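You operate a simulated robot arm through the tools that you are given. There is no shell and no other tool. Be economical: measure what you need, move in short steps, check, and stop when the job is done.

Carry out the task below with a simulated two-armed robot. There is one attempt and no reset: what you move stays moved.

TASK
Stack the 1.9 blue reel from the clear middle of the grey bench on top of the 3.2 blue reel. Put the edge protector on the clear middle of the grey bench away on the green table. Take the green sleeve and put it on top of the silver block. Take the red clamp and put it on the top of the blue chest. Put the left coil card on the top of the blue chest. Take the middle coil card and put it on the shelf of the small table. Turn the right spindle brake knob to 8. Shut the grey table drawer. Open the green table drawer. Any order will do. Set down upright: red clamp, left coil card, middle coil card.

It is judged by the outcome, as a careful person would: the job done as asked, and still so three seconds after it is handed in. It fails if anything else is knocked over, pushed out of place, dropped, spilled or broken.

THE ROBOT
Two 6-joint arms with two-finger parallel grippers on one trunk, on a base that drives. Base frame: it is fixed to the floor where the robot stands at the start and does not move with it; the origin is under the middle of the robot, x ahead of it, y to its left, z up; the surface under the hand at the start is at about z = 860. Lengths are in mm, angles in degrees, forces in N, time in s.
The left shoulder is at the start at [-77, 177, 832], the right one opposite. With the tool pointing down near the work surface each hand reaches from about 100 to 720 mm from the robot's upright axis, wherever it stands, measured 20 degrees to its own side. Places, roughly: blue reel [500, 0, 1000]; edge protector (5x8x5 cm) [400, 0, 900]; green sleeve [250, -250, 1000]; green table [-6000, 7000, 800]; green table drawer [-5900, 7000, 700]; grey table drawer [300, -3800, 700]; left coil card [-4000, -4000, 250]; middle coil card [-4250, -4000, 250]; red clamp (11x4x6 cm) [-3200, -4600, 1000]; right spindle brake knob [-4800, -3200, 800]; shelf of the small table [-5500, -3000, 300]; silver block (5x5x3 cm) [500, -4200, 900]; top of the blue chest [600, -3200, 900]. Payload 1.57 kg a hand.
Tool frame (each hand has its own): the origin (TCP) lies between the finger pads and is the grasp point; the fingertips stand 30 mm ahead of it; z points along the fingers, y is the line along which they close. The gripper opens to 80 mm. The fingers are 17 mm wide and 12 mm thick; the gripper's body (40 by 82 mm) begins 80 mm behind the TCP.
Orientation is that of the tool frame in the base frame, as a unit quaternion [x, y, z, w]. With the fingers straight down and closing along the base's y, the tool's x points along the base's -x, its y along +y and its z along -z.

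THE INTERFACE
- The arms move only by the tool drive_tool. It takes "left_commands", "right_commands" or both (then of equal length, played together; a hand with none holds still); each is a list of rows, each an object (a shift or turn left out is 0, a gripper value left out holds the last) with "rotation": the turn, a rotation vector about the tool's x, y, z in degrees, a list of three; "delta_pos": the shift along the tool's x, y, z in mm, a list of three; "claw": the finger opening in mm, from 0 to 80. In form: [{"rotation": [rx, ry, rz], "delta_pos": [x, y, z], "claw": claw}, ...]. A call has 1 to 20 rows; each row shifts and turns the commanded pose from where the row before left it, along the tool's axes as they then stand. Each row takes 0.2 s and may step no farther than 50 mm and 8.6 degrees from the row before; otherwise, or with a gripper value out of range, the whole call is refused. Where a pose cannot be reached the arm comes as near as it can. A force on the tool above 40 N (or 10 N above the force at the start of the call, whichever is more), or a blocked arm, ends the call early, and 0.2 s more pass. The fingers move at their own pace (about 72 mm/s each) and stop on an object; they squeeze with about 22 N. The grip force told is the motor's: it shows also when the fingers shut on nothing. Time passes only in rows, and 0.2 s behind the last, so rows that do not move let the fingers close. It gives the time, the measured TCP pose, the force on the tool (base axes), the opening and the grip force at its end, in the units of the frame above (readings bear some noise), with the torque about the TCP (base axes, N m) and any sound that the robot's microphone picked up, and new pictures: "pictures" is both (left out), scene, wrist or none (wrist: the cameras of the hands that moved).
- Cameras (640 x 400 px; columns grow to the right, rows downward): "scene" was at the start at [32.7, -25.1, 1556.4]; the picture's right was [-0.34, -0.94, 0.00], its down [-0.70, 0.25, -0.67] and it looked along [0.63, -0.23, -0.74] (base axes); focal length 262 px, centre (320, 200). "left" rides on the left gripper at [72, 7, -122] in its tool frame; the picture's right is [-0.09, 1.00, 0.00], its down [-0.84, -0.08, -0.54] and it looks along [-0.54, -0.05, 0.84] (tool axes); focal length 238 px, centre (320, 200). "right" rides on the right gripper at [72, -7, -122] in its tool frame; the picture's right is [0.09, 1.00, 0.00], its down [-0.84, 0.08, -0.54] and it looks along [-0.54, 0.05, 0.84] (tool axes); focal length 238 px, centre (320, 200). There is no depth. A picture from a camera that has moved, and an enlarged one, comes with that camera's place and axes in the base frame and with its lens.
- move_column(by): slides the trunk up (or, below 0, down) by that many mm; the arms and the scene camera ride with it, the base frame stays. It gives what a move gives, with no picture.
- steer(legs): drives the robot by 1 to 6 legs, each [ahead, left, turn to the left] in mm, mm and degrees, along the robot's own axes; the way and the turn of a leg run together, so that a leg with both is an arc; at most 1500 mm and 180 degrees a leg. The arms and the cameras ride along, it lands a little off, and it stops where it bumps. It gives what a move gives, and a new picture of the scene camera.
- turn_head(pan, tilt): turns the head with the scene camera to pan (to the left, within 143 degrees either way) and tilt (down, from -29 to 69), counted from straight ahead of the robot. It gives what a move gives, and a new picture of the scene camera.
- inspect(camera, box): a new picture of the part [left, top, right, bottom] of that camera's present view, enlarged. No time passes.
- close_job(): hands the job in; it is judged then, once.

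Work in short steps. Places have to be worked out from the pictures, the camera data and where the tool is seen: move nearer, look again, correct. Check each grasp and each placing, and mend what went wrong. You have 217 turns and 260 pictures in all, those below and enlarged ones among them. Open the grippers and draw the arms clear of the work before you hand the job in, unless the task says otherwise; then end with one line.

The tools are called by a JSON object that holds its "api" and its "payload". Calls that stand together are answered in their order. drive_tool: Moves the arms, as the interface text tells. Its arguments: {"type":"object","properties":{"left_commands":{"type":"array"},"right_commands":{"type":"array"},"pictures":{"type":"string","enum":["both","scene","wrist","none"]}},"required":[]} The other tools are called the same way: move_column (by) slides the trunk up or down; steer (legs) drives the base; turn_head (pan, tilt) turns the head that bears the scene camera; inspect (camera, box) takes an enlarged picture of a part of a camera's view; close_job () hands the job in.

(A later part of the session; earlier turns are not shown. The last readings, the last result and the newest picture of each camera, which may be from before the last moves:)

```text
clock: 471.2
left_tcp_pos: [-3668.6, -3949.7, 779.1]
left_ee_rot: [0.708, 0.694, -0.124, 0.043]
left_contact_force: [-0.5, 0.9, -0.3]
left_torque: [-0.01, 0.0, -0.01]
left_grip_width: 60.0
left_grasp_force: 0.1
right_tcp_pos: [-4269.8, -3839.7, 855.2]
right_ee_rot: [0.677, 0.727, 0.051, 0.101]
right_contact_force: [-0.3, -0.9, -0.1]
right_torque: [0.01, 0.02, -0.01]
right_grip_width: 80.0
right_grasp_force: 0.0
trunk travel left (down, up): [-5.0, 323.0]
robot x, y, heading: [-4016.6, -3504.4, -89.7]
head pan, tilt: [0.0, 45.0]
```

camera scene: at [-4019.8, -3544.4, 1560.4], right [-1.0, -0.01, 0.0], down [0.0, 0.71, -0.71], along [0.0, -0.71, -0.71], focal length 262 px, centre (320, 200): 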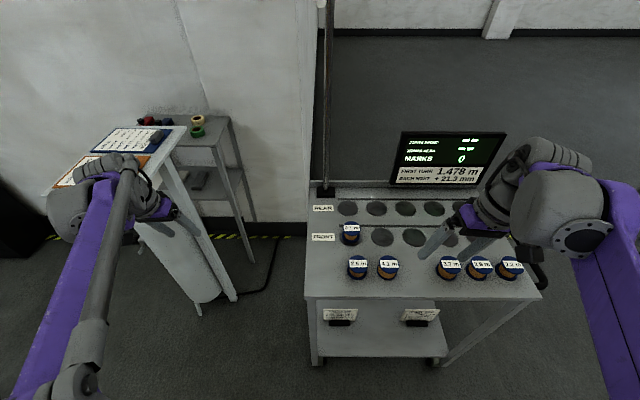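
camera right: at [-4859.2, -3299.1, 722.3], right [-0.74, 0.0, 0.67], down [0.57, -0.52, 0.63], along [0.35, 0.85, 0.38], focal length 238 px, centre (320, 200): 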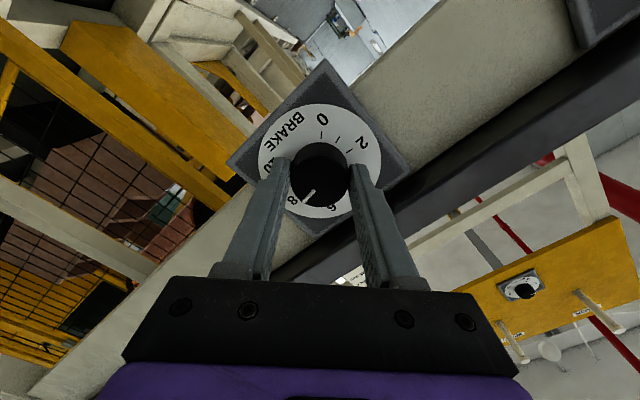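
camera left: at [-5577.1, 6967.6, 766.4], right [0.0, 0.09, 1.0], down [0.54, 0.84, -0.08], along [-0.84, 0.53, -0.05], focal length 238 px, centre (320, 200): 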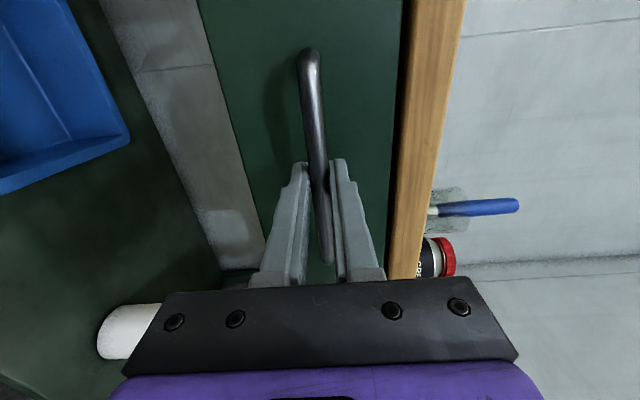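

The arm call was refused but the trunk lowered without contact. I'll resend with smaller steps.

{"api": "drive_tool", "payload": {"right_commands": [{"delta_pos": [40, 0, 0]}, {"delta_pos": [40, 0, 0]}, {"rotation": [0, 0, 8.2]}, {"rotation": [0, 0, 8.2]}, {"rotation": [0, 0, 8.2]}, {"rotation": [0, 0, 8.2]}, {"rotation": [0, 0, 8.2]}, {"rotation": [0, 0, 8.2]}, {"rotation": [0, 0, 8.2]}, {"rotation": [0, 0, 8.2]}, {"rotation": [0, 0, 8.2]}, {"rotation": [0, 0, 8.2]}, {"rotation": [0, 0, 8]}, {}], "left_commands": [{"delta_pos": [30, -10, -30]}, {"delta_pos": [30, -10, -30]}, {"delta_pos": [35, -20, 0]}, {"delta_pos": [35, -20, 0]}, {}, {}, {}, {}, {}, {}, {}, {}, {}, {}], "pictures": "none"}}

```text
clock: 473.3
left_tcp_pos: [-3719.4, -3806.0, 816.0]
left_ee_rot: [0.709, 0.693, -0.124, 0.042]
left_contact_force: [-0.5, -0.3, 0.2]
left_torque: [0.02, 0.0, 0.03]
left_grip_width: 60.2
left_grasp_force: 0.0
right_tcp_pos: [-4309.6, -3708.0, 864.1]
right_ee_rot: [0.902, 0.407, 0.129, 0.062]
right_contact_force: [0.1, 0.5, 0.0]
right_torque: [-0.02, 0.02, -0.03]
right_grip_width: 79.9
right_grasp_force: 0.1
right hand out of reach, approached as far as the arm can: row 6, 7, 8, 9, 10
trunk travel left (down, up): [-5.0, 323.0]
robot x, y, heading: [-4019.9, -3506.5, -89.6]
head pan, tilt: [0.0, 45.0]
stopped in row 10 (right hand): the arm was blocked; the commanded pose is now the measured one
```

The right arm's yaw is blocked in this posture. I'll test whether the left wrist can now be levelled.

{"api": "drive_tool", "payload": {"left_commands": [{"rotation": [0, 5, 0]}, {"rotation": [0, 5, 0]}, {"rotation": [0, 3, 0]}, {"rotation": [-4, 0, 0]}, {"rotation": [-3, 0, 0]}, {}], "right_commands": [{"rotation": [0, 0, -8.2]}, {"rotation": [0, 0, -8.2]}, {"rotation": [0, 0, -8.2]}, {"rotation": [0, 0, -8.2]}, {"rotation": [0, 0, -8.2]}, {}], "pictures": "none"}}

```text
clock: 474.7
left_tcp_pos: [-3708.1, -3799.1, 815.7]
left_ee_rot: [0.717, 0.693, -0.066, -0.04]
left_contact_force: [0.4, 0.9, 0.6]
left_torque: [0.01, 0.01, 0.01]
left_grip_width: 59.9
left_grasp_force: 0.1
left hand out of reach, approached as far as the arm can: row 2, 3, 4, 5
right_tcp_pos: [-4308.7, -3705.9, 864.5]
right_ee_rot: [0.7, 0.7, 0.1, 0.104]
right_contact_force: [-0.2, 0.1, -0.1]
right_torque: [0.01, 0.0, -0.02]
right_grip_width: 79.8
right_grasp_force: 0.1
trunk travel left (down, up): [-5.0, 323.0]
robot x, y, heading: [-4025.5, -3505.8, -89.7]
head pan, tilt: [0.0, 45.0]
```

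I'll raise the trunk again and bring both hands to their original home-relative poses, then try levelling there.

{"api": "move_column", "payload": {"by": 270}}

{"api": "drive_tool", "payload": {"left_commands": [{"delta_pos": [-22, -45, -18]}, {"delta_pos": [-22, -45, -18]}, {"delta_pos": [-22, -45, -18]}, {"delta_pos": [-22, -45, -18]}, {"delta_pos": [-22, -45, -18]}, {"rotation": [-5, 2, 0]}, {"rotation": [-4, 0, 0]}, {}], "right_commands": [{"delta_pos": [-40, -20, 0]}, {"delta_pos": [-40, -20, 0]}, {"delta_pos": [-40, -20, 0]}, {"delta_pos": [-40, -20, 0]}, {"delta_pos": [-40, -10, 0]}, {"rotation": [5, 0, 0]}, {"rotation": [5, 0, 0]}, {}], "pictures": "none"}}

```text
clock: 477.5
left_tcp_pos: [-3707.7, -3801.0, 1124.6]
left_ee_rot: [0.719, 0.688, -0.102, -0.008]
left_contact_force: [-0.4, -0.3, 0.6]
left_torque: [-0.02, -0.01, 0.0]
left_grip_width: 60.0
left_grasp_force: 0.0
right_tcp_pos: [-4309.8, -3706.6, 1132.9]
right_ee_rot: [0.703, 0.697, 0.1, 0.103]
right_contact_force: [-0.4, 0.8, 0.2]
right_torque: [0.0, -0.01, -0.01]
right_grip_width: 79.8
right_grasp_force: 0.0
trunk travel left (down, up): [-275.0, 53.0]
robot x, y, heading: [-4019.3, -3506.2, -89.6]
head pan, tilt: [0.0, 45.0]
```

```text
refused: row 1 steps farther than a row can; nothing moved
```

{"api": "drive_tool", "payload": {"right_commands": [{"delta_pos": [-40, -20, 0]}, {"delta_pos": [-40, -20, 0]}, {"delta_pos": [-40, -20, 0]}, {"delta_pos": [-40, -20, 0]}, {"delta_pos": [-40, -10, 0]}, {}], "pictures": "none"}}

{"api": "drive_tool", "payload": {"right_commands": [{"rotation": [5, 0, 0]}, {}], "pictures": "none"}}

```text
clock: 478.9
left_tcp_pos: [-3708.3, -3800.2, 1124.4]
left_ee_rot: [0.718, 0.689, -0.102, -0.007]
left_contact_force: [-1.1, -0.4, 0.3]
left_torque: [-0.02, -0.01, -0.01]
left_grip_width: 60.0
left_grasp_force: 0.0
right_tcp_pos: [-4398.6, -3906.1, 1108.2]
right_ee_rot: [0.703, 0.697, 0.099, 0.103]
right_contact_force: [-0.6, 0.0, -0.2]
right_torque: [0.0, -0.04, 0.03]
right_grip_width: 80.3
right_grasp_force: 0.1
trunk travel left (down, up): [-275.0, 53.0]
robot x, y, heading: [-4020.9, -3505.7, -89.7]
head pan, tilt: [0.0, 45.0]
```

```text
clock: 479.5
left_tcp_pos: [-3707.2, -3800.5, 1124.2]
left_ee_rot: [0.718, 0.688, -0.103, -0.008]
left_contact_force: [-0.5, -0.2, -0.4]
left_torque: [0.01, -0.02, 0.0]
left_grip_width: 60.1
left_grasp_force: 0.0
right_tcp_pos: [-4399.7, -3906.0, 1108.8]
right_ee_rot: [0.705, 0.7, 0.071, 0.088]
right_contact_force: [0.2, -0.7, 0.4]
right_torque: [0.0, -0.01, -0.01]
right_grip_width: 80.1
right_grasp_force: 0.1
trunk travel left (down, up): [-275.0, 53.0]
robot x, y, heading: [-4018.5, -3506.7, -89.4]
head pan, tilt: [0.0, 45.0]
```

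Now the right wrist responds properly. I'll continue levelling it.

{"api": "drive_tool", "payload": {"right_commands": [{"rotation": [4.4, 0, 0]}, {"rotation": [4.4, 0, 0]}, {"rotation": [4, 1.4, 0]}, {}], "pictures": "none"}}

```text
clock: 480.5
left_tcp_pos: [-3707.6, -3800.3, 1124.2]
left_ee_rot: [0.718, 0.689, -0.102, -0.007]
left_contact_force: [-0.3, 0.7, 0.0]
left_torque: [-0.02, -0.02, -0.02]
left_grip_width: 59.8
left_grasp_force: 0.1
right_tcp_pos: [-4398.7, -3905.1, 1108.2]
right_ee_rot: [0.707, 0.698, 0.063, 0.09]
right_contact_force: [0.3, 0.1, -0.1]
right_torque: [0.02, 0.01, 0.01]
right_grip_width: 80.1
right_grasp_force: 0.0
right hand out of reach, approached as far as the arm can: row 1, 2, 3
trunk travel left (down, up): [-275.0, 53.0]
robot x, y, heading: [-4018.0, -3505.9, -89.7]
head pan, tilt: [0.0, 45.0]
```

I'll test yawing the right hand the other way (−90°), which serves equally for the card.

{"api": "drive_tool", "payload": {"right_commands": [{"rotation": [0, 0, -8.2], "delta_pos": [30, 0, 0]}, {"rotation": [0, 0, -8.2]}, {"rotation": [0, 0, -8.2]}, {"rotation": [0, 0, -8.2]}, {"rotation": [0, 0, -8.2]}, {"rotation": [0, 0, -8.2]}, {"rotation": [0, 0, -8.2]}, {"rotation": [0, 0, -8.2]}, {"rotation": [0, 0, -8.2]}, {"rotation": [0, 0, -8.2]}, {"rotation": [0, 0, -8]}, {}], "pictures": "none"}}

```text
clock: 483.1
left_tcp_pos: [-3707.5, -3800.3, 1123.9]
left_ee_rot: [0.718, 0.689, -0.103, -0.007]
left_contact_force: [0.0, -0.2, 0.5]
left_torque: [0.03, 0.0, 0.01]
left_grip_width: 59.8
left_grasp_force: 0.1
right_tcp_pos: [-4397.6, -3876.5, 1109.1]
right_ee_rot: [0.005, 0.994, -0.02, 0.107]
right_contact_force: [0.9, -0.1, -0.1]
right_torque: [0.0, 0.01, 0.0]
right_grip_width: 80.1
right_grasp_force: 0.0
trunk travel left (down, up): [-275.0, 53.0]
robot x, y, heading: [-4020.9, -3508.6, -89.8]
head pan, tilt: [0.0, 45.0]
```

Yaw −90° works, leaving a 12° lean lying in the card's plane, which is harmless. I'll pull back, shift the base and lower the trunk.

{"api": "drive_tool", "payload": {"right_commands": [{"delta_pos": [0, 37, 0], "rotation": [-2.4, 0, 0]}, {"delta_pos": [0, 37, 0]}, {"delta_pos": [0, 37, 0]}, {}], "pictures": "none"}}

{"api": "steer", "payload": {"legs": [[0, 60, 0]]}}

{"api": "move_column", "payload": {"by": -270}}

{"api": "drive_tool", "payload": {"right_commands": [{"delta_pos": [-45, 0, 0]}, {"delta_pos": [-45, 0, 0]}, {"delta_pos": [-45, 0, 0]}, {"delta_pos": [-45, 0, 0]}, {"delta_pos": [-40, 0, 0]}, {}], "pictures": "none"}}

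```text
clock: 484.1
left_tcp_pos: [-3707.1, -3801.6, 1123.8]
left_ee_rot: [0.718, 0.688, -0.102, -0.007]
left_contact_force: [-0.3, 0.2, -0.3]
left_torque: [0.01, 0.01, 0.01]
left_grip_width: 59.8
left_grasp_force: 0.1
right_tcp_pos: [-4393.6, -3764.0, 1107.6]
right_ee_rot: [0.004, 0.993, -0.009, 0.117]
right_contact_force: [0.5, 0.4, 0.3]
right_torque: [0.0, 0.0, 0.0]
right_grip_width: 80.2
right_grasp_force: 0.0
trunk travel left (down, up): [-275.0, 53.0]
robot x, y, heading: [-4019.1, -3507.4, -89.3]
head pan, tilt: [0.0, 45.0]
```

```text
clock: 485.3
left_tcp_pos: [-3648.0, -3799.7, 1125.7]
left_ee_rot: [0.718, 0.688, -0.102, -0.008]
left_contact_force: [0.2, 0.6, -0.4]
left_torque: [0.02, -0.01, 0.0]
left_grip_width: 60.0
left_grasp_force: 0.0
right_tcp_pos: [-4335.7, -3764.4, 1108.0]
right_ee_rot: [0.004, 0.993, -0.009, 0.116]
right_contact_force: [0.2, 0.4, 0.0]
right_torque: [-0.01, 0.01, 0.04]
right_grip_width: 80.2
right_grasp_force: 0.1
trunk travel left (down, up): [-275.0, 53.0]
robot x, y, heading: [-3959.3, -3501.0, -89.6]
head pan, tilt: [0.0, 45.0]
camera scene: at [-3960.9, -3544.0, 1560.4], right [-1.0, -0.01, 0.0], down [0.0, 0.71, -0.71], along [0.0, -0.71, -0.71], focal length 262 px, centre (320, 200)
```

scene: 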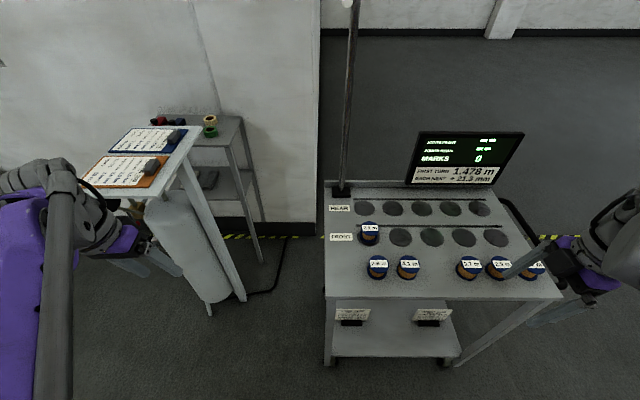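

```text
clock: 488.0
left_tcp_pos: [-3647.4, -3799.5, 853.5]
left_ee_rot: [0.718, 0.688, -0.102, -0.008]
left_contact_force: [-0.3, 1.0, -0.9]
left_torque: [-0.07, 0.01, 0.02]
left_grip_width: 59.9
left_grasp_force: 0.0
right_tcp_pos: [-4333.4, -3764.2, 836.2]
right_ee_rot: [0.005, 0.993, -0.01, 0.117]
right_contact_force: [0.7, 0.4, -0.8]
right_torque: [-0.02, 0.03, 0.02]
right_grip_width: 80.1
right_grasp_force: 0.1
trunk travel left (down, up): [-5.0, 323.0]
robot x, y, heading: [-3962.3, -3503.8, -89.9]
head pan, tilt: [0.0, 45.0]
```

```text
clock: 489.4
left_tcp_pos: [-3647.5, -3799.6, 854.4]
left_ee_rot: [0.718, 0.688, -0.102, -0.007]
left_contact_force: [-0.1, -0.1, -0.5]
left_torque: [-0.02, 0.02, 0.0]
left_grip_width: 60.0
left_grasp_force: 0.0
right_tcp_pos: [-4119.4, -3764.3, 888.6]
right_ee_rot: [0.006, 0.993, -0.009, 0.117]
right_contact_force: [0.1, -1.3, 0.4]
right_torque: [0.01, 0.01, 0.0]
right_grip_width: 80.2
right_grasp_force: 0.1
trunk travel left (down, up): [-5.0, 323.0]
robot x, y, heading: [-3961.5, -3501.8, -89.7]
head pan, tilt: [0.0, 45.0]
```

I'll lower straight down in front of the cart and look at the left card.

{"api": "drive_tool", "payload": {"right_commands": [{"delta_pos": [10.8, 0, 45]}, {"delta_pos": [10.8, 0, 45]}, {"delta_pos": [10.8, 0, 45]}, {"delta_pos": [10.8, 0, 45]}, {"delta_pos": [10.8, 0, 45]}, {"delta_pos": [10.8, 0, 45]}, {"delta_pos": [10.8, 0, 45]}, {"delta_pos": [10.8, 0, 45]}, {"delta_pos": [9, 0, 37]}, {}], "pictures": "wrist"}}

```text
clock: 491.6
left_tcp_pos: [-3649.1, -3800.6, 853.3]
left_ee_rot: [0.718, 0.689, -0.102, -0.008]
left_contact_force: [0.0, 0.3, 0.7]
left_torque: [-0.01, 0.0, -0.02]
left_grip_width: 60.1
left_grasp_force: 0.1
right_tcp_pos: [-4121.7, -3772.5, 481.5]
right_ee_rot: [0.005, 0.992, -0.01, 0.122]
right_contact_force: [-0.3, -0.3, -0.5]
right_torque: [-0.01, 0.01, -0.01]
right_grip_width: 80.1
right_grasp_force: 0.0
trunk travel left (down, up): [-5.0, 323.0]
robot x, y, heading: [-3959.4, -3503.9, -89.5]
head pan, tilt: [0.0, 45.0]
camera right: at [-4221.0, -3776.3, 581.6], right [-0.08, 1.0, -0.04], down [0.68, 0.08, 0.73], along [0.73, 0.03, -0.69], focal length 238 px, centre (320, 200)
```

right: 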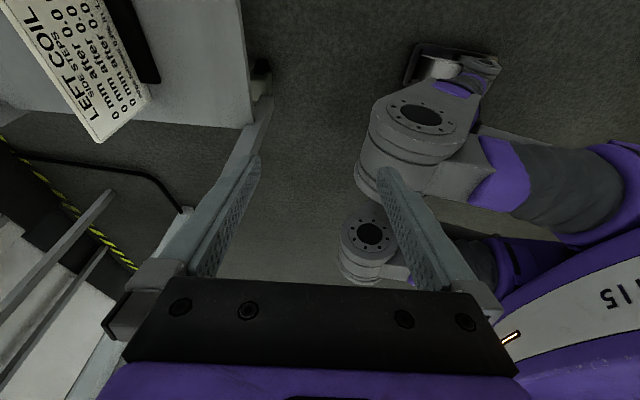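

The card's centre is x≈−4095, y≈−4058, top z≈329. I'll move in under the cart top.

{"api": "drive_tool", "payload": {"right_commands": [{"delta_pos": [-13, -40, 3]}, {"delta_pos": [-13, -40, 3]}, {"delta_pos": [0, -45, 0]}, {"delta_pos": [0, -45, 0]}, {"delta_pos": [0, -45, 0]}, {"delta_pos": [0, -45, 0]}, {"delta_pos": [0, -22, 0]}, {}], "pictures": "wrist"}}

```text
clock: 493.4
left_tcp_pos: [-3647.2, -3795.0, 857.5]
left_ee_rot: [0.718, 0.688, -0.105, -0.004]
left_contact_force: [0.3, -0.3, -0.4]
left_torque: [0.02, 0.03, -0.05]
left_grip_width: 59.8
left_grasp_force: 0.0
right_tcp_pos: [-4126.0, -4048.7, 491.3]
right_ee_rot: [0.005, 0.992, -0.013, 0.126]
right_contact_force: [-0.5, -0.3, 0.0]
right_torque: [-0.03, -0.01, 0.0]
right_grip_width: 80.0
right_grasp_force: 0.0
right hand out of reach, approached as far as the arm can: row 1, 2, 3, 4, 5, 6
trunk travel left (down, up): [-5.0, 323.0]
robot x, y, heading: [-3961.7, -3504.3, -89.8]
head pan, tilt: [0.0, 45.0]
camera right: at [-4226.3, -4050.9, 589.9], right [-0.08, 1.0, -0.05], down [0.68, 0.09, 0.73], along [0.73, 0.02, -0.68], focal length 238 px, centre (320, 200)
```

right: 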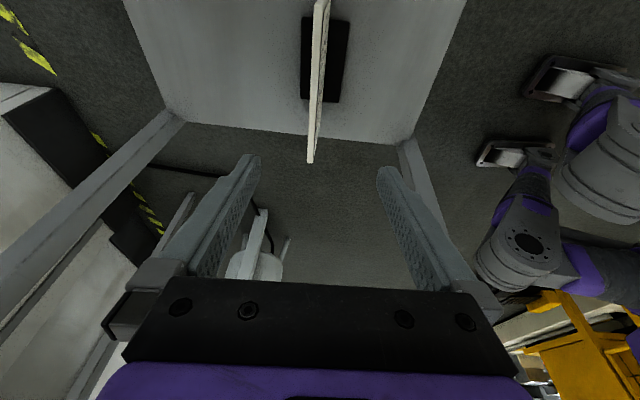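

The card is edge-on and centred in y. I'll descend to the grip height and close.

{"api": "drive_tool", "payload": {"right_commands": [{"delta_pos": [11, 0, 42.8]}, {"delta_pos": [11, 0, 42.8]}, {"delta_pos": [11, 0, 42.8]}, {"delta_pos": [9, 0, 36]}, {}], "pictures": "wrist"}}

```text
clock: 494.6
left_tcp_pos: [-3647.5, -3799.8, 854.3]
left_ee_rot: [0.718, 0.689, -0.103, -0.008]
left_contact_force: [0.5, 0.2, -0.3]
left_torque: [0.01, 0.03, -0.03]
left_grip_width: 59.9
left_grasp_force: 0.1
right_tcp_pos: [-4128.5, -4054.1, 314.5]
right_ee_rot: [0.005, 0.992, -0.01, 0.126]
right_contact_force: [0.2, -0.3, 0.1]
right_torque: [-0.02, 0.0, 0.02]
right_grip_width: 79.9
right_grasp_force: 0.0
trunk travel left (down, up): [-5.0, 323.0]
robot x, y, heading: [-3961.4, -3506.8, -89.6]
head pan, tilt: [0.0, 45.0]
camera right: at [-4228.2, -4057.9, 414.8], right [-0.08, 1.0, -0.04], down [0.68, 0.08, 0.73], along [0.73, 0.03, -0.68], focal length 238 px, centre (320, 200)
```

right: 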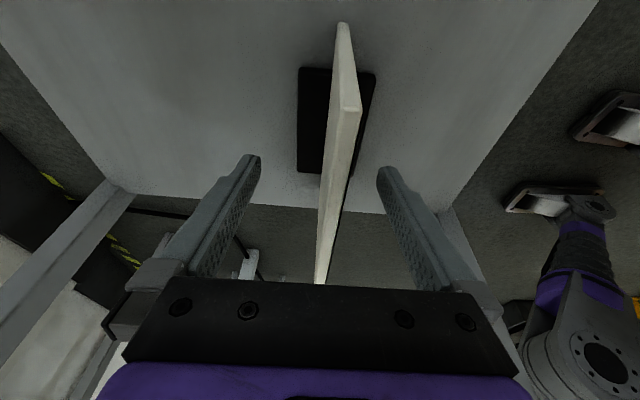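

The card is between the fingers. Closing.

{"api": "drive_tool", "payload": {"right_commands": [{"claw": 0}, {}, {}, {}, {"delta_pos": [-8, 0, -31]}, {"delta_pos": [-10, 0, -39]}, {"delta_pos": [-10, 0, -39]}, {"delta_pos": [0, 45, 0]}, {"delta_pos": [0, 45, 0]}, {"delta_pos": [0, 45, 0]}, {"delta_pos": [0, 45, 0]}, {"delta_pos": [0, 45, 0]}, {"delta_pos": [0, 45, 0]}, {"delta_pos": [0, 20, 0]}, {}], "pictures": "wrist"}}

```text
clock: 497.8
left_tcp_pos: [-3647.9, -3800.4, 854.1]
left_ee_rot: [0.718, 0.688, -0.102, -0.008]
left_contact_force: [0.1, -0.9, -0.1]
left_torque: [0.0, 0.0, -0.02]
left_grip_width: 59.9
left_grasp_force: 0.1
right_tcp_pos: [-4121.3, -3767.6, 428.0]
right_ee_rot: [0.004, 0.993, -0.009, 0.122]
right_contact_force: [-0.4, -0.2, -2.1]
right_torque: [-0.01, 0.03, 0.01]
right_grip_width: 7.3
right_grasp_force: 22.0
right hand out of reach, approached as far as the arm can: row 14
trunk travel left (down, up): [-5.0, 323.0]
robot x, y, heading: [-3963.2, -3504.9, -89.5]
head pan, tilt: [0.0, 45.0]
camera right: at [-4221.2, -3772.0, 527.9], right [-0.08, 1.0, -0.04], down [0.68, 0.08, 0.73], along [0.73, 0.03, -0.69], focal length 238 px, centre (320, 200)
```

right: 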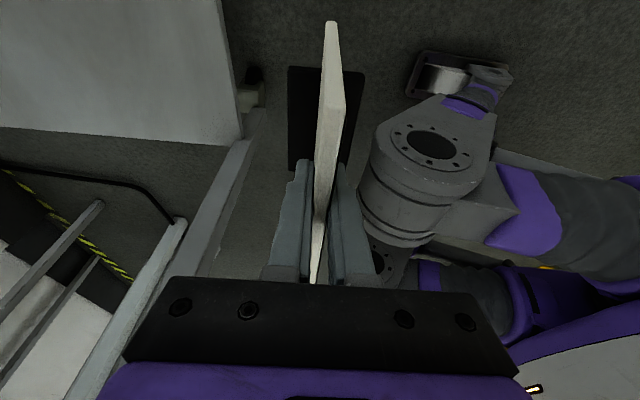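

I have the left card. I'll raise the trunk and drive to the blue chest to place it first, then return for the clamp with this same hand.

{"api": "move_column", "payload": {"by": 270}}

{"api": "steer", "payload": {"legs": [[0, 1450, 0], [0, 1450, 0], [0, 0, 90]]}}

```text
clock: 500.6
left_tcp_pos: [-3648.5, -3800.2, 1125.2]
left_ee_rot: [0.718, 0.689, -0.103, -0.007]
left_contact_force: [-0.2, -0.5, 0.4]
left_torque: [0.01, 0.02, 0.02]
left_grip_width: 60.0
left_grasp_force: 0.1
right_tcp_pos: [-4120.9, -3804.5, 733.3]
right_ee_rot: [-0.001, 0.991, -0.056, 0.123]
right_contact_force: [0.8, -0.1, -1.9]
right_torque: [0.01, 0.04, 0.01]
right_grip_width: 7.6
right_grasp_force: 21.9
trunk travel left (down, up): [-275.0, 53.0]
robot x, y, heading: [-3961.3, -3503.6, -89.5]
head pan, tilt: [0.0, 45.0]
```

```text
clock: 529.9
left_tcp_pos: [-738.2, -3212.6, 1125.1]
left_ee_rot: [0.035, 0.994, -0.078, 0.066]
left_contact_force: [0.0, 0.9, -0.4]
left_torque: [0.0, 0.0, 0.0]
left_grip_width: 60.0
left_grasp_force: 0.1
right_tcp_pos: [-747.0, -3686.0, 732.9]
right_ee_rot: [-0.691, 0.71, 0.045, 0.127]
right_contact_force: [0.6, 0.1, -1.9]
right_torque: [-0.01, -0.01, 0.0]
right_grip_width: 7.5
right_grasp_force: 22.2
trunk travel left (down, up): [-275.0, 53.0]
robot x, y, heading: [-1040.3, -3512.7, -1.4]
head pan, tilt: [0.0, 45.0]
camera scene: at [-1002.4, -3515.1, 1560.4], right [-0.02, -1.0, 0.0], down [-0.71, 0.02, -0.71], along [0.71, -0.02, -0.71], focal length 262 px, centre (320, 200)
```

scene: 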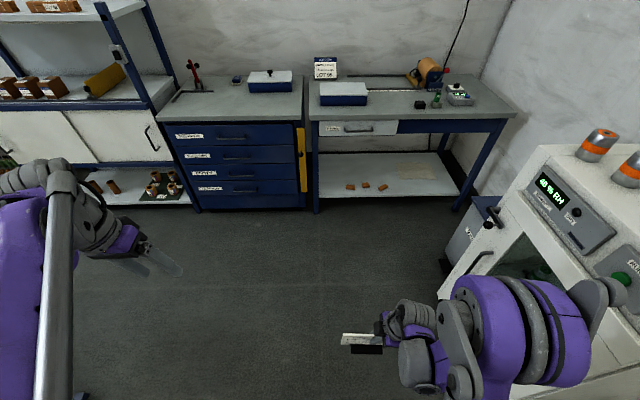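

The chest is ahead. I'll raise the card, restore the forward tilt, and then approach the chest.

{"api": "drive_tool", "payload": {"right_commands": [{"delta_pos": [-10.9, -5, -43]}, {"delta_pos": [-10.9, -5, -43]}, {"delta_pos": [-10.9, -5, -43]}, {"delta_pos": [-10.9, -5, -43]}, {"delta_pos": [-10.9, -5, -43]}, {"delta_pos": [-10.9, -5, -43]}, {"delta_pos": [-10.9, -5, -43]}, {"rotation": [-2.8, 0, 0]}, {"rotation": [-2.8, 0, 0]}, {}], "pictures": "none"}}

{"api": "steer", "payload": {"legs": [[850, 280, 1.4]]}}

```text
clock: 532.1
left_tcp_pos: [-737.7, -3211.6, 1124.2]
left_ee_rot: [0.036, 0.994, -0.078, 0.067]
left_contact_force: [0.1, -0.7, -0.4]
left_torque: [0.0, 0.03, 0.0]
left_grip_width: 60.1
left_grasp_force: 0.2
right_tcp_pos: [-747.7, -3687.1, 1047.8]
right_ee_rot: [-0.695, 0.707, 0.084, 0.099]
right_contact_force: [0.6, -0.3, -1.5]
right_torque: [-0.04, 0.0, 0.05]
right_grip_width: 7.8
right_grasp_force: 22.1
trunk travel left (down, up): [-275.0, 53.0]
robot x, y, heading: [-1043.7, -3513.2, -1.5]
head pan, tilt: [0.0, 45.0]
```

```text
clock: 536.8
left_tcp_pos: [111.1, -2933.2, 1123.8]
left_ee_rot: [0.022, 0.994, -0.078, 0.067]
left_contact_force: [0.2, -0.6, -0.2]
left_torque: [-0.03, 0.0, 0.0]
left_grip_width: 59.8
left_grasp_force: 0.1
right_tcp_pos: [115.7, -3407.6, 1046.6]
right_ee_rot: [0.705, -0.697, -0.086, -0.097]
right_contact_force: [-0.4, -0.1, -2.1]
right_torque: [-0.06, -0.02, 0.01]
right_grip_width: 7.7
right_grasp_force: 21.8
trunk travel left (down, up): [-275.0, 53.0]
robot x, y, heading: [-185.7, -3244.9, 0.1]
head pan, tilt: [0.0, 45.0]
camera scene: at [-144.8, -3243.5, 1560.4], right [0.0, -1.0, 0.0], down [-0.71, 0.0, -0.71], along [0.71, 0.0, -0.71], focal length 262 px, centre (320, 200)
```

scene: 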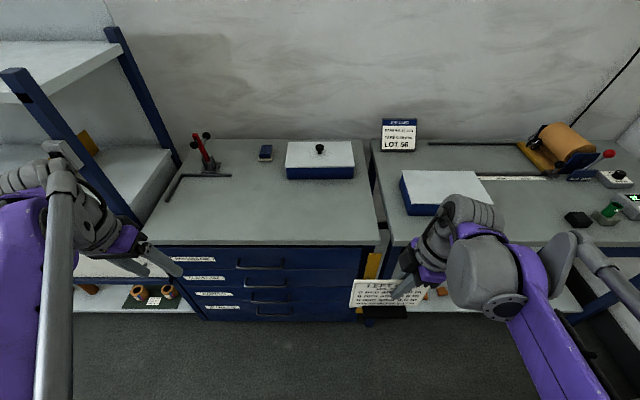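

Chest front edge is at x≈352, and the area in front of the lidded box is free. I'll move closer so the card goes to about (500,−3300).

{"api": "steer", "payload": {"legs": [[200, 77, 0]]}}

{"api": "drive_tool", "payload": {"right_commands": [{"delta_pos": [0, -45, 0]}, {"delta_pos": [0, -45, 0]}, {"delta_pos": [0, -45, 0]}, {"delta_pos": [0, -45, 0]}, {"delta_pos": [8.5, 0, 33]}, {}], "pictures": "wrist"}}

```text
clock: 538.5
left_tcp_pos: [307.6, -2854.1, 1123.6]
left_ee_rot: [0.021, 0.994, -0.078, 0.068]
left_contact_force: [0.1, -0.4, -0.1]
left_torque: [0.01, -0.02, -0.02]
left_grip_width: 60.0
left_grasp_force: 0.1
right_tcp_pos: [313.6, -3330.8, 1047.1]
right_ee_rot: [0.705, -0.697, -0.086, -0.098]
right_contact_force: [0.2, 0.0, -1.3]
right_torque: [-0.04, 0.02, 0.01]
right_grip_width: 7.6
right_grasp_force: 22.3
trunk travel left (down, up): [-275.0, 53.0]
robot x, y, heading: [8.5, -3167.7, 0.5]
head pan, tilt: [0.0, 45.0]
camera scene: at [52.2, -3166.5, 1560.4], right [0.01, -1.0, 0.0], down [-0.71, 0.0, -0.71], along [0.71, 0.0, -0.71], focal length 262 px, centre (320, 200)
```

scene: 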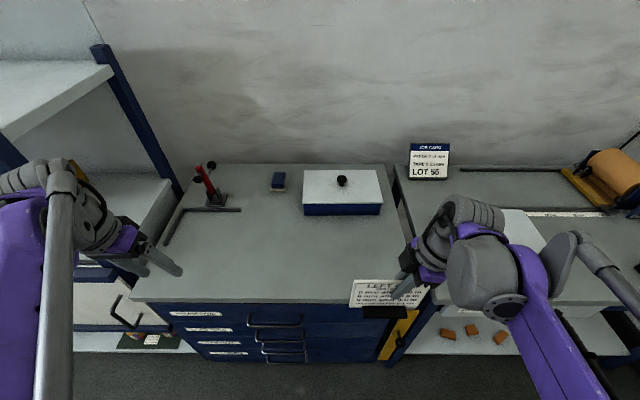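

```text
clock: 539.9
left_tcp_pos: [306.7, -2854.8, 1124.2]
left_ee_rot: [0.02, 0.994, -0.078, 0.068]
left_contact_force: [0.3, -0.2, 0.3]
left_torque: [0.01, -0.01, 0.02]
left_grip_width: 59.8
left_grasp_force: 0.1
right_tcp_pos: [493.5, -3327.6, 1015.9]
right_ee_rot: [0.706, -0.696, -0.088, -0.1]
right_contact_force: [-0.4, 0.4, -1.3]
right_torque: [-0.07, -0.03, -0.01]
right_grip_width: 7.4
right_grasp_force: 21.5
trunk travel left (down, up): [-275.0, 53.0]
robot x, y, heading: [14.8, -3167.0, 0.1]
head pan, tilt: [0.0, 45.0]
camera right: at [499.4, -3428.0, 1113.9], right [-0.99, -0.1, -0.04], down [-0.1, 0.66, 0.74], along [-0.05, 0.74, -0.67], focal length 238 px, centre (320, 200)
```

right: 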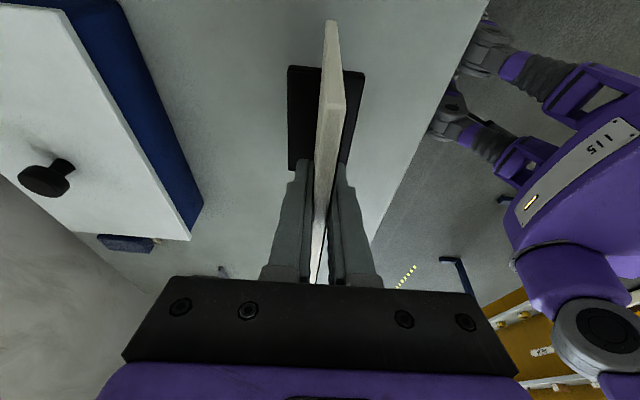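

The chest top is at z≈865, so I'll lower to z≈975 and then creep.

{"api": "drive_tool", "payload": {"right_commands": [{"delta_pos": [2.6, 0, 9.7]}, {"delta_pos": [2.6, 0, 9.7]}, {"delta_pos": [2.6, 0, 9.7]}, {"delta_pos": [1.8, 0, 6.8]}, {"delta_pos": [0.4, 0, 1.5]}, {"delta_pos": [0.4, 0, 1.5]}, {"delta_pos": [0.4, 0, 1.5]}, {}], "pictures": "none"}}

```text
clock: 541.6
left_tcp_pos: [307.5, -2856.1, 1124.5]
left_ee_rot: [0.022, 0.994, -0.078, 0.068]
left_contact_force: [0.0, -0.4, -0.2]
left_torque: [-0.01, -0.01, 0.02]
left_grip_width: 59.7
left_grasp_force: 0.1
right_tcp_pos: [494.1, -3327.6, 974.6]
right_ee_rot: [0.706, -0.696, -0.087, -0.1]
right_contact_force: [0.2, -0.8, -1.4]
right_torque: [-0.03, 0.0, 0.02]
right_grip_width: 7.6
right_grasp_force: 21.9
trunk travel left (down, up): [-275.0, 53.0]
robot x, y, heading: [13.9, -3170.9, 0.4]
head pan, tilt: [0.0, 45.0]
```

{"api": "drive_tool", "payload": {"right_commands": [{"delta_pos": [0.4, 0, 1.5]}, {"delta_pos": [0.4, 0, 1.5]}, {"delta_pos": [0.4, 0, 1.5]}, {"delta_pos": [0.4, 0, 1.5]}, {"delta_pos": [0.4, 0, 1.5]}, {"delta_pos": [0.4, 0, 1.5]}, {}], "pictures": "none"}}

{"api": "inspect", "payload": {"camera": "scene", "box": [300, 200, 460, 320]}}

```text
clock: 543.2
left_tcp_pos: [307.2, -2855.7, 1124.2]
left_ee_rot: [0.02, 0.994, -0.078, 0.068]
left_contact_force: [-1.1, 0.0, 0.4]
left_torque: [0.01, -0.01, 0.0]
left_grip_width: 60.3
left_grasp_force: 0.0
right_tcp_pos: [494.1, -3328.5, 966.5]
right_ee_rot: [0.706, -0.696, -0.087, -0.1]
right_contact_force: [-1.3, -1.1, -2.4]
right_torque: [-0.04, 0.01, -0.02]
right_grip_width: 7.7
right_grasp_force: 21.7
trunk travel left (down, up): [-275.0, 53.0]
robot x, y, heading: [10.4, -3169.6, 0.3]
head pan, tilt: [0.0, 45.0]
```

```text
3.33 times, centred on (380, 260) of scene
camera zoom: at [52.2, -3166.5, 1560.4], right [0.01, -1.0, 0.0], down [-0.71, 0.0, -0.71], along [0.71, 0.0, -0.71], focal length 875 px, centre (120, 0)
```

zoom: 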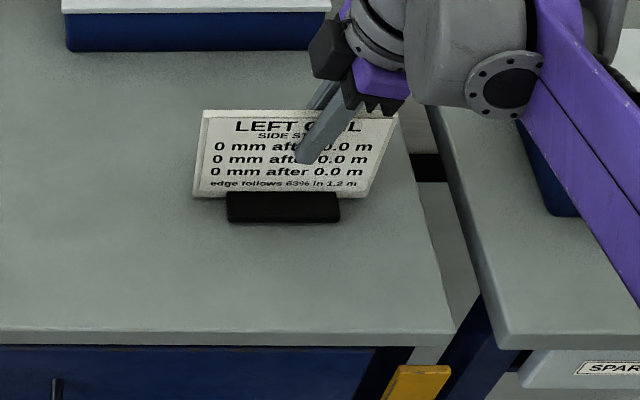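

{"api": "drive_tool", "payload": {"right_commands": [{"delta_pos": [0.3, 0, 1.3]}, {"delta_pos": [0.3, 0, 1.3]}, {"delta_pos": [0.3, 0, 1.3]}, {"delta_pos": [0.3, 0, 1.3]}, {"delta_pos": [0.3, 0, 1.3]}, {}], "pictures": "none"}}

```text
clock: 544.6
left_tcp_pos: [308.1, -2855.6, 1124.8]
left_ee_rot: [0.02, 0.995, -0.078, 0.067]
left_contact_force: [0.1, -0.7, 0.0]
left_torque: [0.0, -0.01, -0.01]
left_grip_width: 60.0
left_grasp_force: 0.0
right_tcp_pos: [493.1, -3327.7, 961.5]
right_ee_rot: [0.705, -0.697, -0.088, -0.102]
right_contact_force: [3.5, 1.5, 20.1]
right_torque: [0.04, 0.23, 0.03]
right_grip_width: 7.9
right_grasp_force: 22.1
trunk travel left (down, up): [-275.0, 53.0]
robot x, y, heading: [10.2, -3172.6, 0.4]
head pan, tilt: [0.0, 45.0]
```

Contact (20 N, nearly flat). I'll ease off and release.

{"api": "drive_tool", "payload": {"right_commands": [{"delta_pos": [-0.4, 0, -1.5]}, {"claw": 14}, {}, {"claw": 60}, {}, {}, {"delta_pos": [-7, 0, -25]}, {"delta_pos": [-11, 0, -43]}, {"delta_pos": [-11, 0, -43]}, {"delta_pos": [0, 45, 0]}, {"delta_pos": [0, 45, 0]}, {"delta_pos": [0, 45, 0]}, {}], "pictures": "scene"}}

```text
clock: 547.5
left_tcp_pos: [308.0, -2856.2, 1124.1]
left_ee_rot: [0.021, 0.994, -0.078, 0.068]
left_contact_force: [-0.4, -0.1, 0.0]
left_torque: [-0.02, 0.03, 0.03]
left_grip_width: 60.2
left_grasp_force: 0.0
right_tcp_pos: [357.1, -3329.0, 1072.1]
right_ee_rot: [0.706, -0.696, -0.086, -0.098]
right_contact_force: [0.4, 0.4, 0.7]
right_torque: [0.02, 0.0, 0.0]
right_grip_width: 60.2
right_grasp_force: 0.0
trunk travel left (down, up): [-275.0, 53.0]
robot x, y, heading: [15.5, -3168.6, 0.2]
head pan, tilt: [0.0, 45.0]
camera scene: at [53.3, -3166.6, 1560.4], right [0.01, -1.0, 0.0], down [-0.71, 0.0, -0.71], along [0.71, 0.0, -0.71], focal length 262 px, centre (320, 200)
```

scene: 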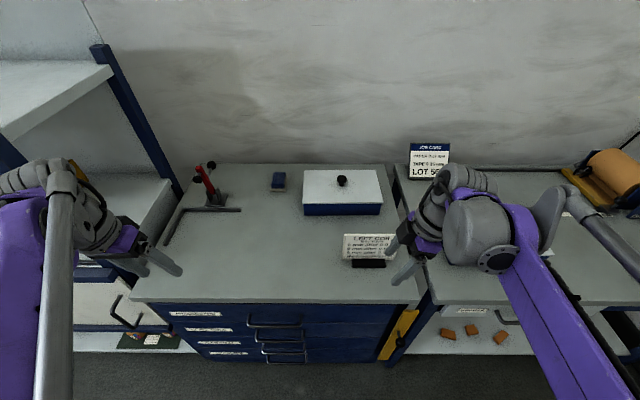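

The card stands on the chest. The clamp needs a level hand, so I'll reset the left arm's command by pressing its closed fingertips gently on the free chest top, which stops the move and re-syncs it.

{"api": "drive_tool", "payload": {"left_commands": [{"delta_pos": [-40, 0, 0], "claw": 0}, {"delta_pos": [-40, 0, 0]}, {"delta_pos": [-40, 0, 0]}, {"delta_pos": [0, 0, 45]}, {"delta_pos": [0, 0, 45]}, {"delta_pos": [0, 0, 45]}, {"delta_pos": [0, 0, 45]}, {}], "pictures": "none"}}

```text
clock: 549.2
left_tcp_pos: [441.8, -2866.3, 964.5]
left_ee_rot: [0.021, 0.993, -0.091, 0.075]
left_contact_force: [0.8, -0.4, 0.3]
left_torque: [0.01, 0.02, 0.01]
left_grip_width: 0.1
left_grasp_force: 21.4
left hand out of reach, approached as far as the arm can: row 3, 4, 5, 6, 7
right_tcp_pos: [356.2, -3328.8, 1073.6]
right_ee_rot: [0.706, -0.696, -0.086, -0.098]
right_contact_force: [-0.6, 0.4, -0.5]
right_torque: [0.0, -0.01, -0.04]
right_grip_width: 60.1
right_grasp_force: 0.1
trunk travel left (down, up): [-275.0, 53.0]
robot x, y, heading: [12.3, -3166.2, 0.5]
head pan, tilt: [0.0, 45.0]
```

{"api": "drive_tool", "payload": {"left_commands": [{"delta_pos": [0, 0, 20]}, {"delta_pos": [0, 0, 20]}, {"delta_pos": [0, 0, 10]}, {"delta_pos": [0, 0, 8]}, {"delta_pos": [0, 0, 8]}, {"delta_pos": [0, 0, 8]}, {"delta_pos": [0, 0, 8]}, {"delta_pos": [0, 0, 8]}, {"delta_pos": [0, 0, 8]}, {"delta_pos": [0, 0, 8]}, {}], "pictures": "none"}}

```text
clock: 550.9
left_tcp_pos: [439.1, -2850.3, 892.1]
left_ee_rot: [0.021, 0.993, -0.092, 0.074]
left_contact_force: [-2.1, -1.2, 30.9]
left_torque: [0.07, 0.14, 0.02]
left_grip_width: 0.0
left_grasp_force: 21.7
left hand out of reach, approached as far as the arm can: row 1, 2, 3, 4, 5, 6, 7, 8
right_tcp_pos: [355.6, -3329.5, 1071.6]
right_ee_rot: [0.706, -0.696, -0.086, -0.099]
right_contact_force: [-0.3, 0.3, 0.0]
right_torque: [0.0, 0.01, 0.01]
right_grip_width: 60.1
right_grasp_force: 0.1
trunk travel left (down, up): [-275.0, 53.0]
robot x, y, heading: [18.0, -3170.4, 0.4]
head pan, tilt: [0.0, 45.0]
stopped in row 8 (left hand): the force on the tool passed its limit at 52 N (the readings are from after the stop); the commanded pose is now the measured one
```

{"api": "drive_tool", "payload": {"left_commands": [{"delta_pos": [0, 0, -45]}, {"delta_pos": [0, 0, -45]}, {"rotation": [-3.5, 0, 0]}, {"rotation": [-3.5, 0, 0]}, {"rotation": [-3.5, 0, 0]}, {}], "pictures": "none"}}

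{"api": "drive_tool", "payload": {"left_commands": [{"rotation": [0, 4, 0]}, {"rotation": [0, 4, 0]}, {}], "pictures": "none"}}

```text
clock: 552.3
left_tcp_pos: [424.7, -2828.3, 976.5]
left_ee_rot: [0.019, 0.993, -0.076, 0.084]
left_contact_force: [-0.6, 0.4, -0.1]
left_torque: [0.0, 0.01, 0.0]
left_grip_width: 0.0
left_grasp_force: 21.2
left hand out of reach, approached as far as the arm can: row 3, 4, 5
right_tcp_pos: [356.3, -3329.0, 1072.5]
right_ee_rot: [0.706, -0.696, -0.086, -0.099]
right_contact_force: [0.4, 0.5, 0.1]
right_torque: [0.01, 0.01, 0.01]
right_grip_width: 59.9
right_grasp_force: 0.0
trunk travel left (down, up): [-275.0, 53.0]
robot x, y, heading: [14.3, -3166.6, 0.3]
head pan, tilt: [0.0, 45.0]
```

```text
clock: 553.1
left_tcp_pos: [420.2, -2818.8, 977.4]
left_ee_rot: [0.023, 0.994, -0.105, 0.032]
left_contact_force: [0.3, -0.3, -0.6]
left_torque: [0.01, -0.02, 0.03]
left_grip_width: 0.0
left_grasp_force: 21.8
left hand out of reach, approached as far as the arm can: row 1, 2
right_tcp_pos: [356.3, -3328.9, 1073.6]
right_ee_rot: [0.705, -0.697, -0.085, -0.1]
right_contact_force: [0.8, 0.7, 0.5]
right_torque: [0.01, 0.02, 0.0]
right_grip_width: 60.1
right_grasp_force: 0.0
trunk travel left (down, up): [-275.0, 53.0]
robot x, y, heading: [9.6, -3168.6, 0.4]
head pan, tilt: [0.0, 45.0]
```

Both wrists lean inward ~12°, but that's harmless with a 90° yaw. I'll yaw the left hand +90° (the mirror of what worked on the right) and raise it.

{"api": "drive_tool", "payload": {"left_commands": [{"rotation": [0, 0, 8.2], "delta_pos": [10, 0, -20]}, {"rotation": [0, 0, 8.2], "delta_pos": [0, 0, -20]}, {"rotation": [0, 0, 8.2], "delta_pos": [0, 0, -20]}, {"rotation": [0, 0, 8.2], "delta_pos": [0, 0, -20]}, {"rotation": [0, 0, 8.2]}, {"rotation": [0, 0, 8.2]}, {"rotation": [0, 0, 8.2]}, {"rotation": [0, 0, 8.2]}, {"rotation": [0, 0, 8.2]}, {"rotation": [0, 0, 8.2]}, {"rotation": [0, 0, 8]}, {}], "pictures": "none"}}

```text
clock: 555.7
left_tcp_pos: [406.0, -2801.0, 1056.3]
left_ee_rot: [0.719, 0.686, -0.051, 0.097]
left_contact_force: [-0.4, -1.0, 0.2]
left_torque: [0.0, 0.01, 0.03]
left_grip_width: 0.0
left_grasp_force: 21.4
right_tcp_pos: [356.4, -3329.3, 1072.0]
right_ee_rot: [0.705, -0.697, -0.087, -0.098]
right_contact_force: [-0.2, -0.4, -0.7]
right_torque: [-0.03, -0.01, -0.01]
right_grip_width: 60.0
right_grasp_force: 0.2
trunk travel left (down, up): [-275.0, 53.0]
robot x, y, heading: [13.5, -3168.6, 0.4]
head pan, tilt: [0.0, 45.0]
```

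The left hand is yawed with only an in-plane lean. I'll bring it inward, fix the forward tilt, and drive to the stand facing −x.

{"api": "drive_tool", "payload": {"left_commands": [{"delta_pos": [-40, 0, 0], "rotation": [3.2, 0, 0], "claw": 70}, {"delta_pos": [-40, 0, 0]}, {"delta_pos": [-40, 0, 0]}, {"delta_pos": [-30, -40, 0]}, {"delta_pos": [0, -40, 0]}, {}], "pictures": "none"}}

{"api": "steer", "payload": {"legs": [[-600, 0, 0], [0, 0, -90], [0, 0, -90], [1400, 350, 0], [450, 650, 0]]}}

```text
clock: 557.1
left_tcp_pos: [315.7, -2935.9, 1088.0]
left_ee_rot: [0.72, 0.683, -0.077, 0.093]
left_contact_force: [0.0, 0.4, 0.8]
left_torque: [-0.01, 0.02, 0.03]
left_grip_width: 69.9
left_grasp_force: 0.1
left hand out of reach, approached as far as the arm can: row 4, 5
right_tcp_pos: [356.3, -3328.8, 1072.7]
right_ee_rot: [0.706, -0.696, -0.086, -0.097]
right_contact_force: [-0.1, -0.1, -0.1]
right_torque: [0.03, 0.0, -0.02]
right_grip_width: 59.9
right_grasp_force: 0.1
trunk travel left (down, up): [-275.0, 53.0]
robot x, y, heading: [11.5, -3168.7, 0.2]
head pan, tilt: [0.0, 45.0]
```

```text
clock: 580.4
left_tcp_pos: [-2677.3, -4498.9, 1088.1]
left_ee_rot: [-0.694, 0.71, 0.094, 0.075]
left_contact_force: [-0.6, -0.6, 0.2]
left_torque: [0.0, 0.0, 0.0]
left_grip_width: 70.1
left_grasp_force: 0.0
right_tcp_pos: [-2729.4, -4106.9, 1072.2]
right_ee_rot: [0.686, 0.716, -0.096, 0.088]
right_contact_force: [0.2, -0.8, 0.3]
right_torque: [-0.02, 0.03, -0.01]
right_grip_width: 60.0
right_grasp_force: 0.1
trunk travel left (down, up): [-275.0, 53.0]
robot x, y, heading: [-2384.9, -4254.8, -178.1]
head pan, tilt: [0.0, 45.0]
camera scene: at [-2422.4, -4257.7, 1560.4], right [-0.04, 1.0, 0.0], down [0.71, 0.03, -0.71], along [-0.71, -0.03, -0.71], focal length 262 px, centre (320, 200)
```

scene: 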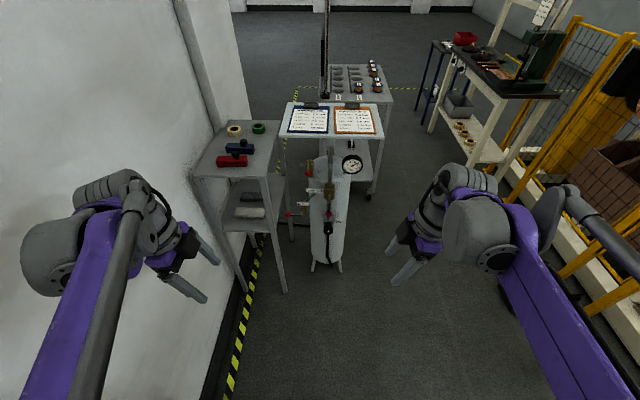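

{"api": "inspect", "payload": {"camera": "scene", "box": [180, 110, 300, 200]}}

```text
4.44 times, centred on (240, 155) of scene
camera zoom: at [-2422.4, -4257.7, 1560.4], right [-0.04, 1.0, 0.0], down [0.71, 0.03, -0.71], along [-0.71, -0.03, -0.71], focal length 1166 px, centre (676, 400)
```

zoom: 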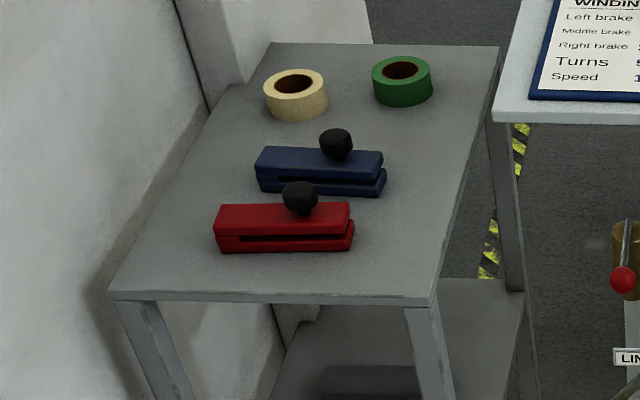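

The red clamp (long axis along y) is centred at about (−3230,−4616) on a top at z≈945. I'll move closer.

{"api": "steer", "payload": {"legs": [[365, 75, -1.9]]}}

{"api": "inspect", "payload": {"camera": "left", "box": [0, 0, 640, 400]}}

```text
clock: 582.8
left_tcp_pos: [-3047.2, -4570.4, 1087.6]
left_ee_rot: [-0.681, 0.723, 0.093, 0.077]
left_contact_force: [-0.7, 0.6, -0.1]
left_torque: [0.01, -0.04, 0.0]
left_grip_width: 69.8
left_grasp_force: 0.0
right_tcp_pos: [-3087.1, -4176.4, 1071.5]
right_ee_rot: [0.698, 0.704, -0.098, 0.087]
right_contact_force: [0.1, 0.0, -0.1]
right_torque: [-0.04, -0.04, 0.01]
right_grip_width: 60.0
right_grasp_force: 0.2
trunk travel left (down, up): [-275.0, 53.0]
robot x, y, heading: [-2740.8, -4339.3, 180.2]
head pan, tilt: [0.0, 45.0]
camera scene: at [-2784.9, -4338.6, 1560.4], right [0.0, 1.0, 0.0], down [0.71, 0.0, -0.71], along [-0.71, 0.0, -0.71], focal length 262 px, centre (320, 200)
```

scene: 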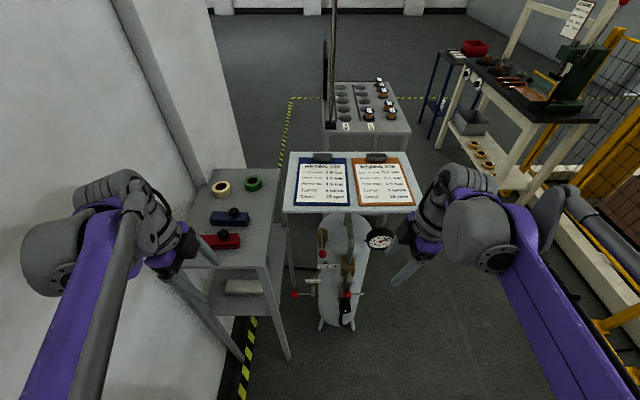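

```text
1.00 times, centred on (320, 200) of left (not enlarged: the box is as wide or as high as the picture)
camera zoom: at [-3056.3, -4669.7, 1188.1], right [-0.99, 0.14, 0.05], down [0.14, 0.68, 0.72], along [0.07, 0.72, -0.69], focal length 238 px, centre (320, 200)
```

zoom: 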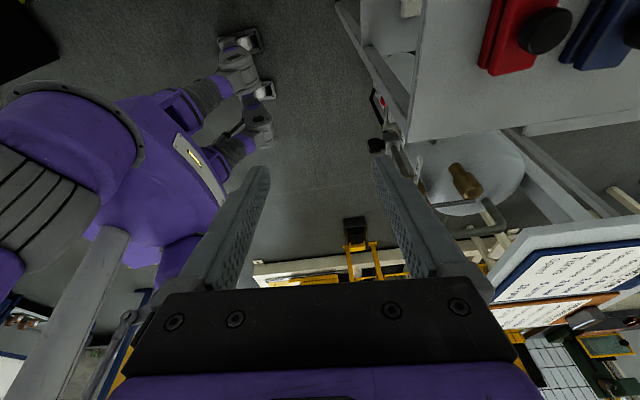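

The clamp reads about (−3222,−4619). I'll move above it, correct the small yaw, and look.

{"api": "drive_tool", "payload": {"left_commands": [{"delta_pos": [0, 44, 0], "rotation": [0, 0, -3]}, {"delta_pos": [12, 44, 0]}, {"delta_pos": [12, 44, 0]}, {"delta_pos": [12, 43, 0]}, {"delta_pos": [12, 0, 0]}, {}], "pictures": "wrist"}}

{"api": "inspect", "payload": {"camera": "scene", "box": [160, 180, 280, 270]}}

```text
clock: 584.2
left_tcp_pos: [-3224.2, -4614.4, 1079.0]
left_ee_rot: [-0.699, 0.704, 0.092, 0.08]
left_contact_force: [-0.3, 0.1, 0.9]
left_torque: [0.0, -0.04, 0.0]
left_grip_width: 70.0
left_grasp_force: 0.1
right_tcp_pos: [-3087.2, -4176.5, 1072.6]
right_ee_rot: [0.699, 0.703, -0.099, 0.086]
right_contact_force: [0.0, 0.3, 1.0]
right_torque: [0.01, 0.0, -0.01]
right_grip_width: 59.8
right_grasp_force: 0.0
trunk travel left (down, up): [-275.0, 53.0]
robot x, y, heading: [-2743.9, -4343.3, 179.7]
head pan, tilt: [0.0, 45.0]
camera left: at [-3228.7, -4714.8, 1180.2], right [-0.99, 0.09, 0.04], down [0.09, 0.68, 0.73], along [0.04, 0.73, -0.69], focal length 238 px, centre (320, 200)
```

left: 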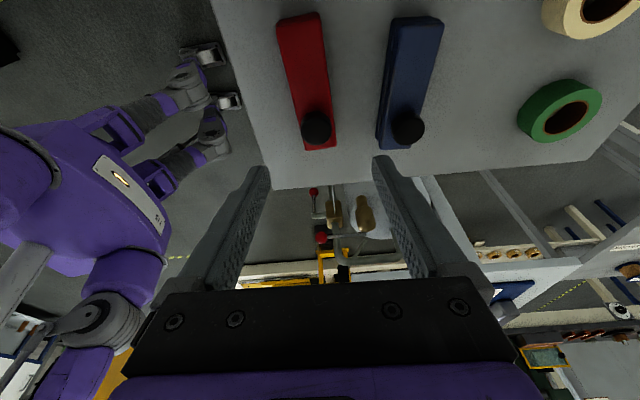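

```text
4.44 times, centred on (220, 225) of scene
camera zoom: at [-2785.2, -4338.5, 1560.4], right [0.0, 1.0, 0.0], down [0.71, 0.0, -0.71], along [-0.71, 0.0, -0.71], focal length 1166 px, centre (764, 89)
```

zoom: 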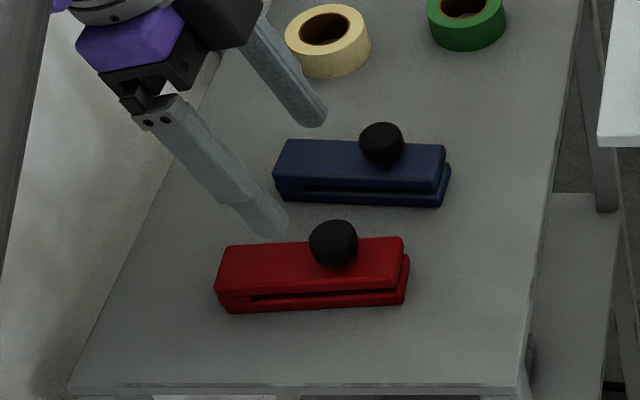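

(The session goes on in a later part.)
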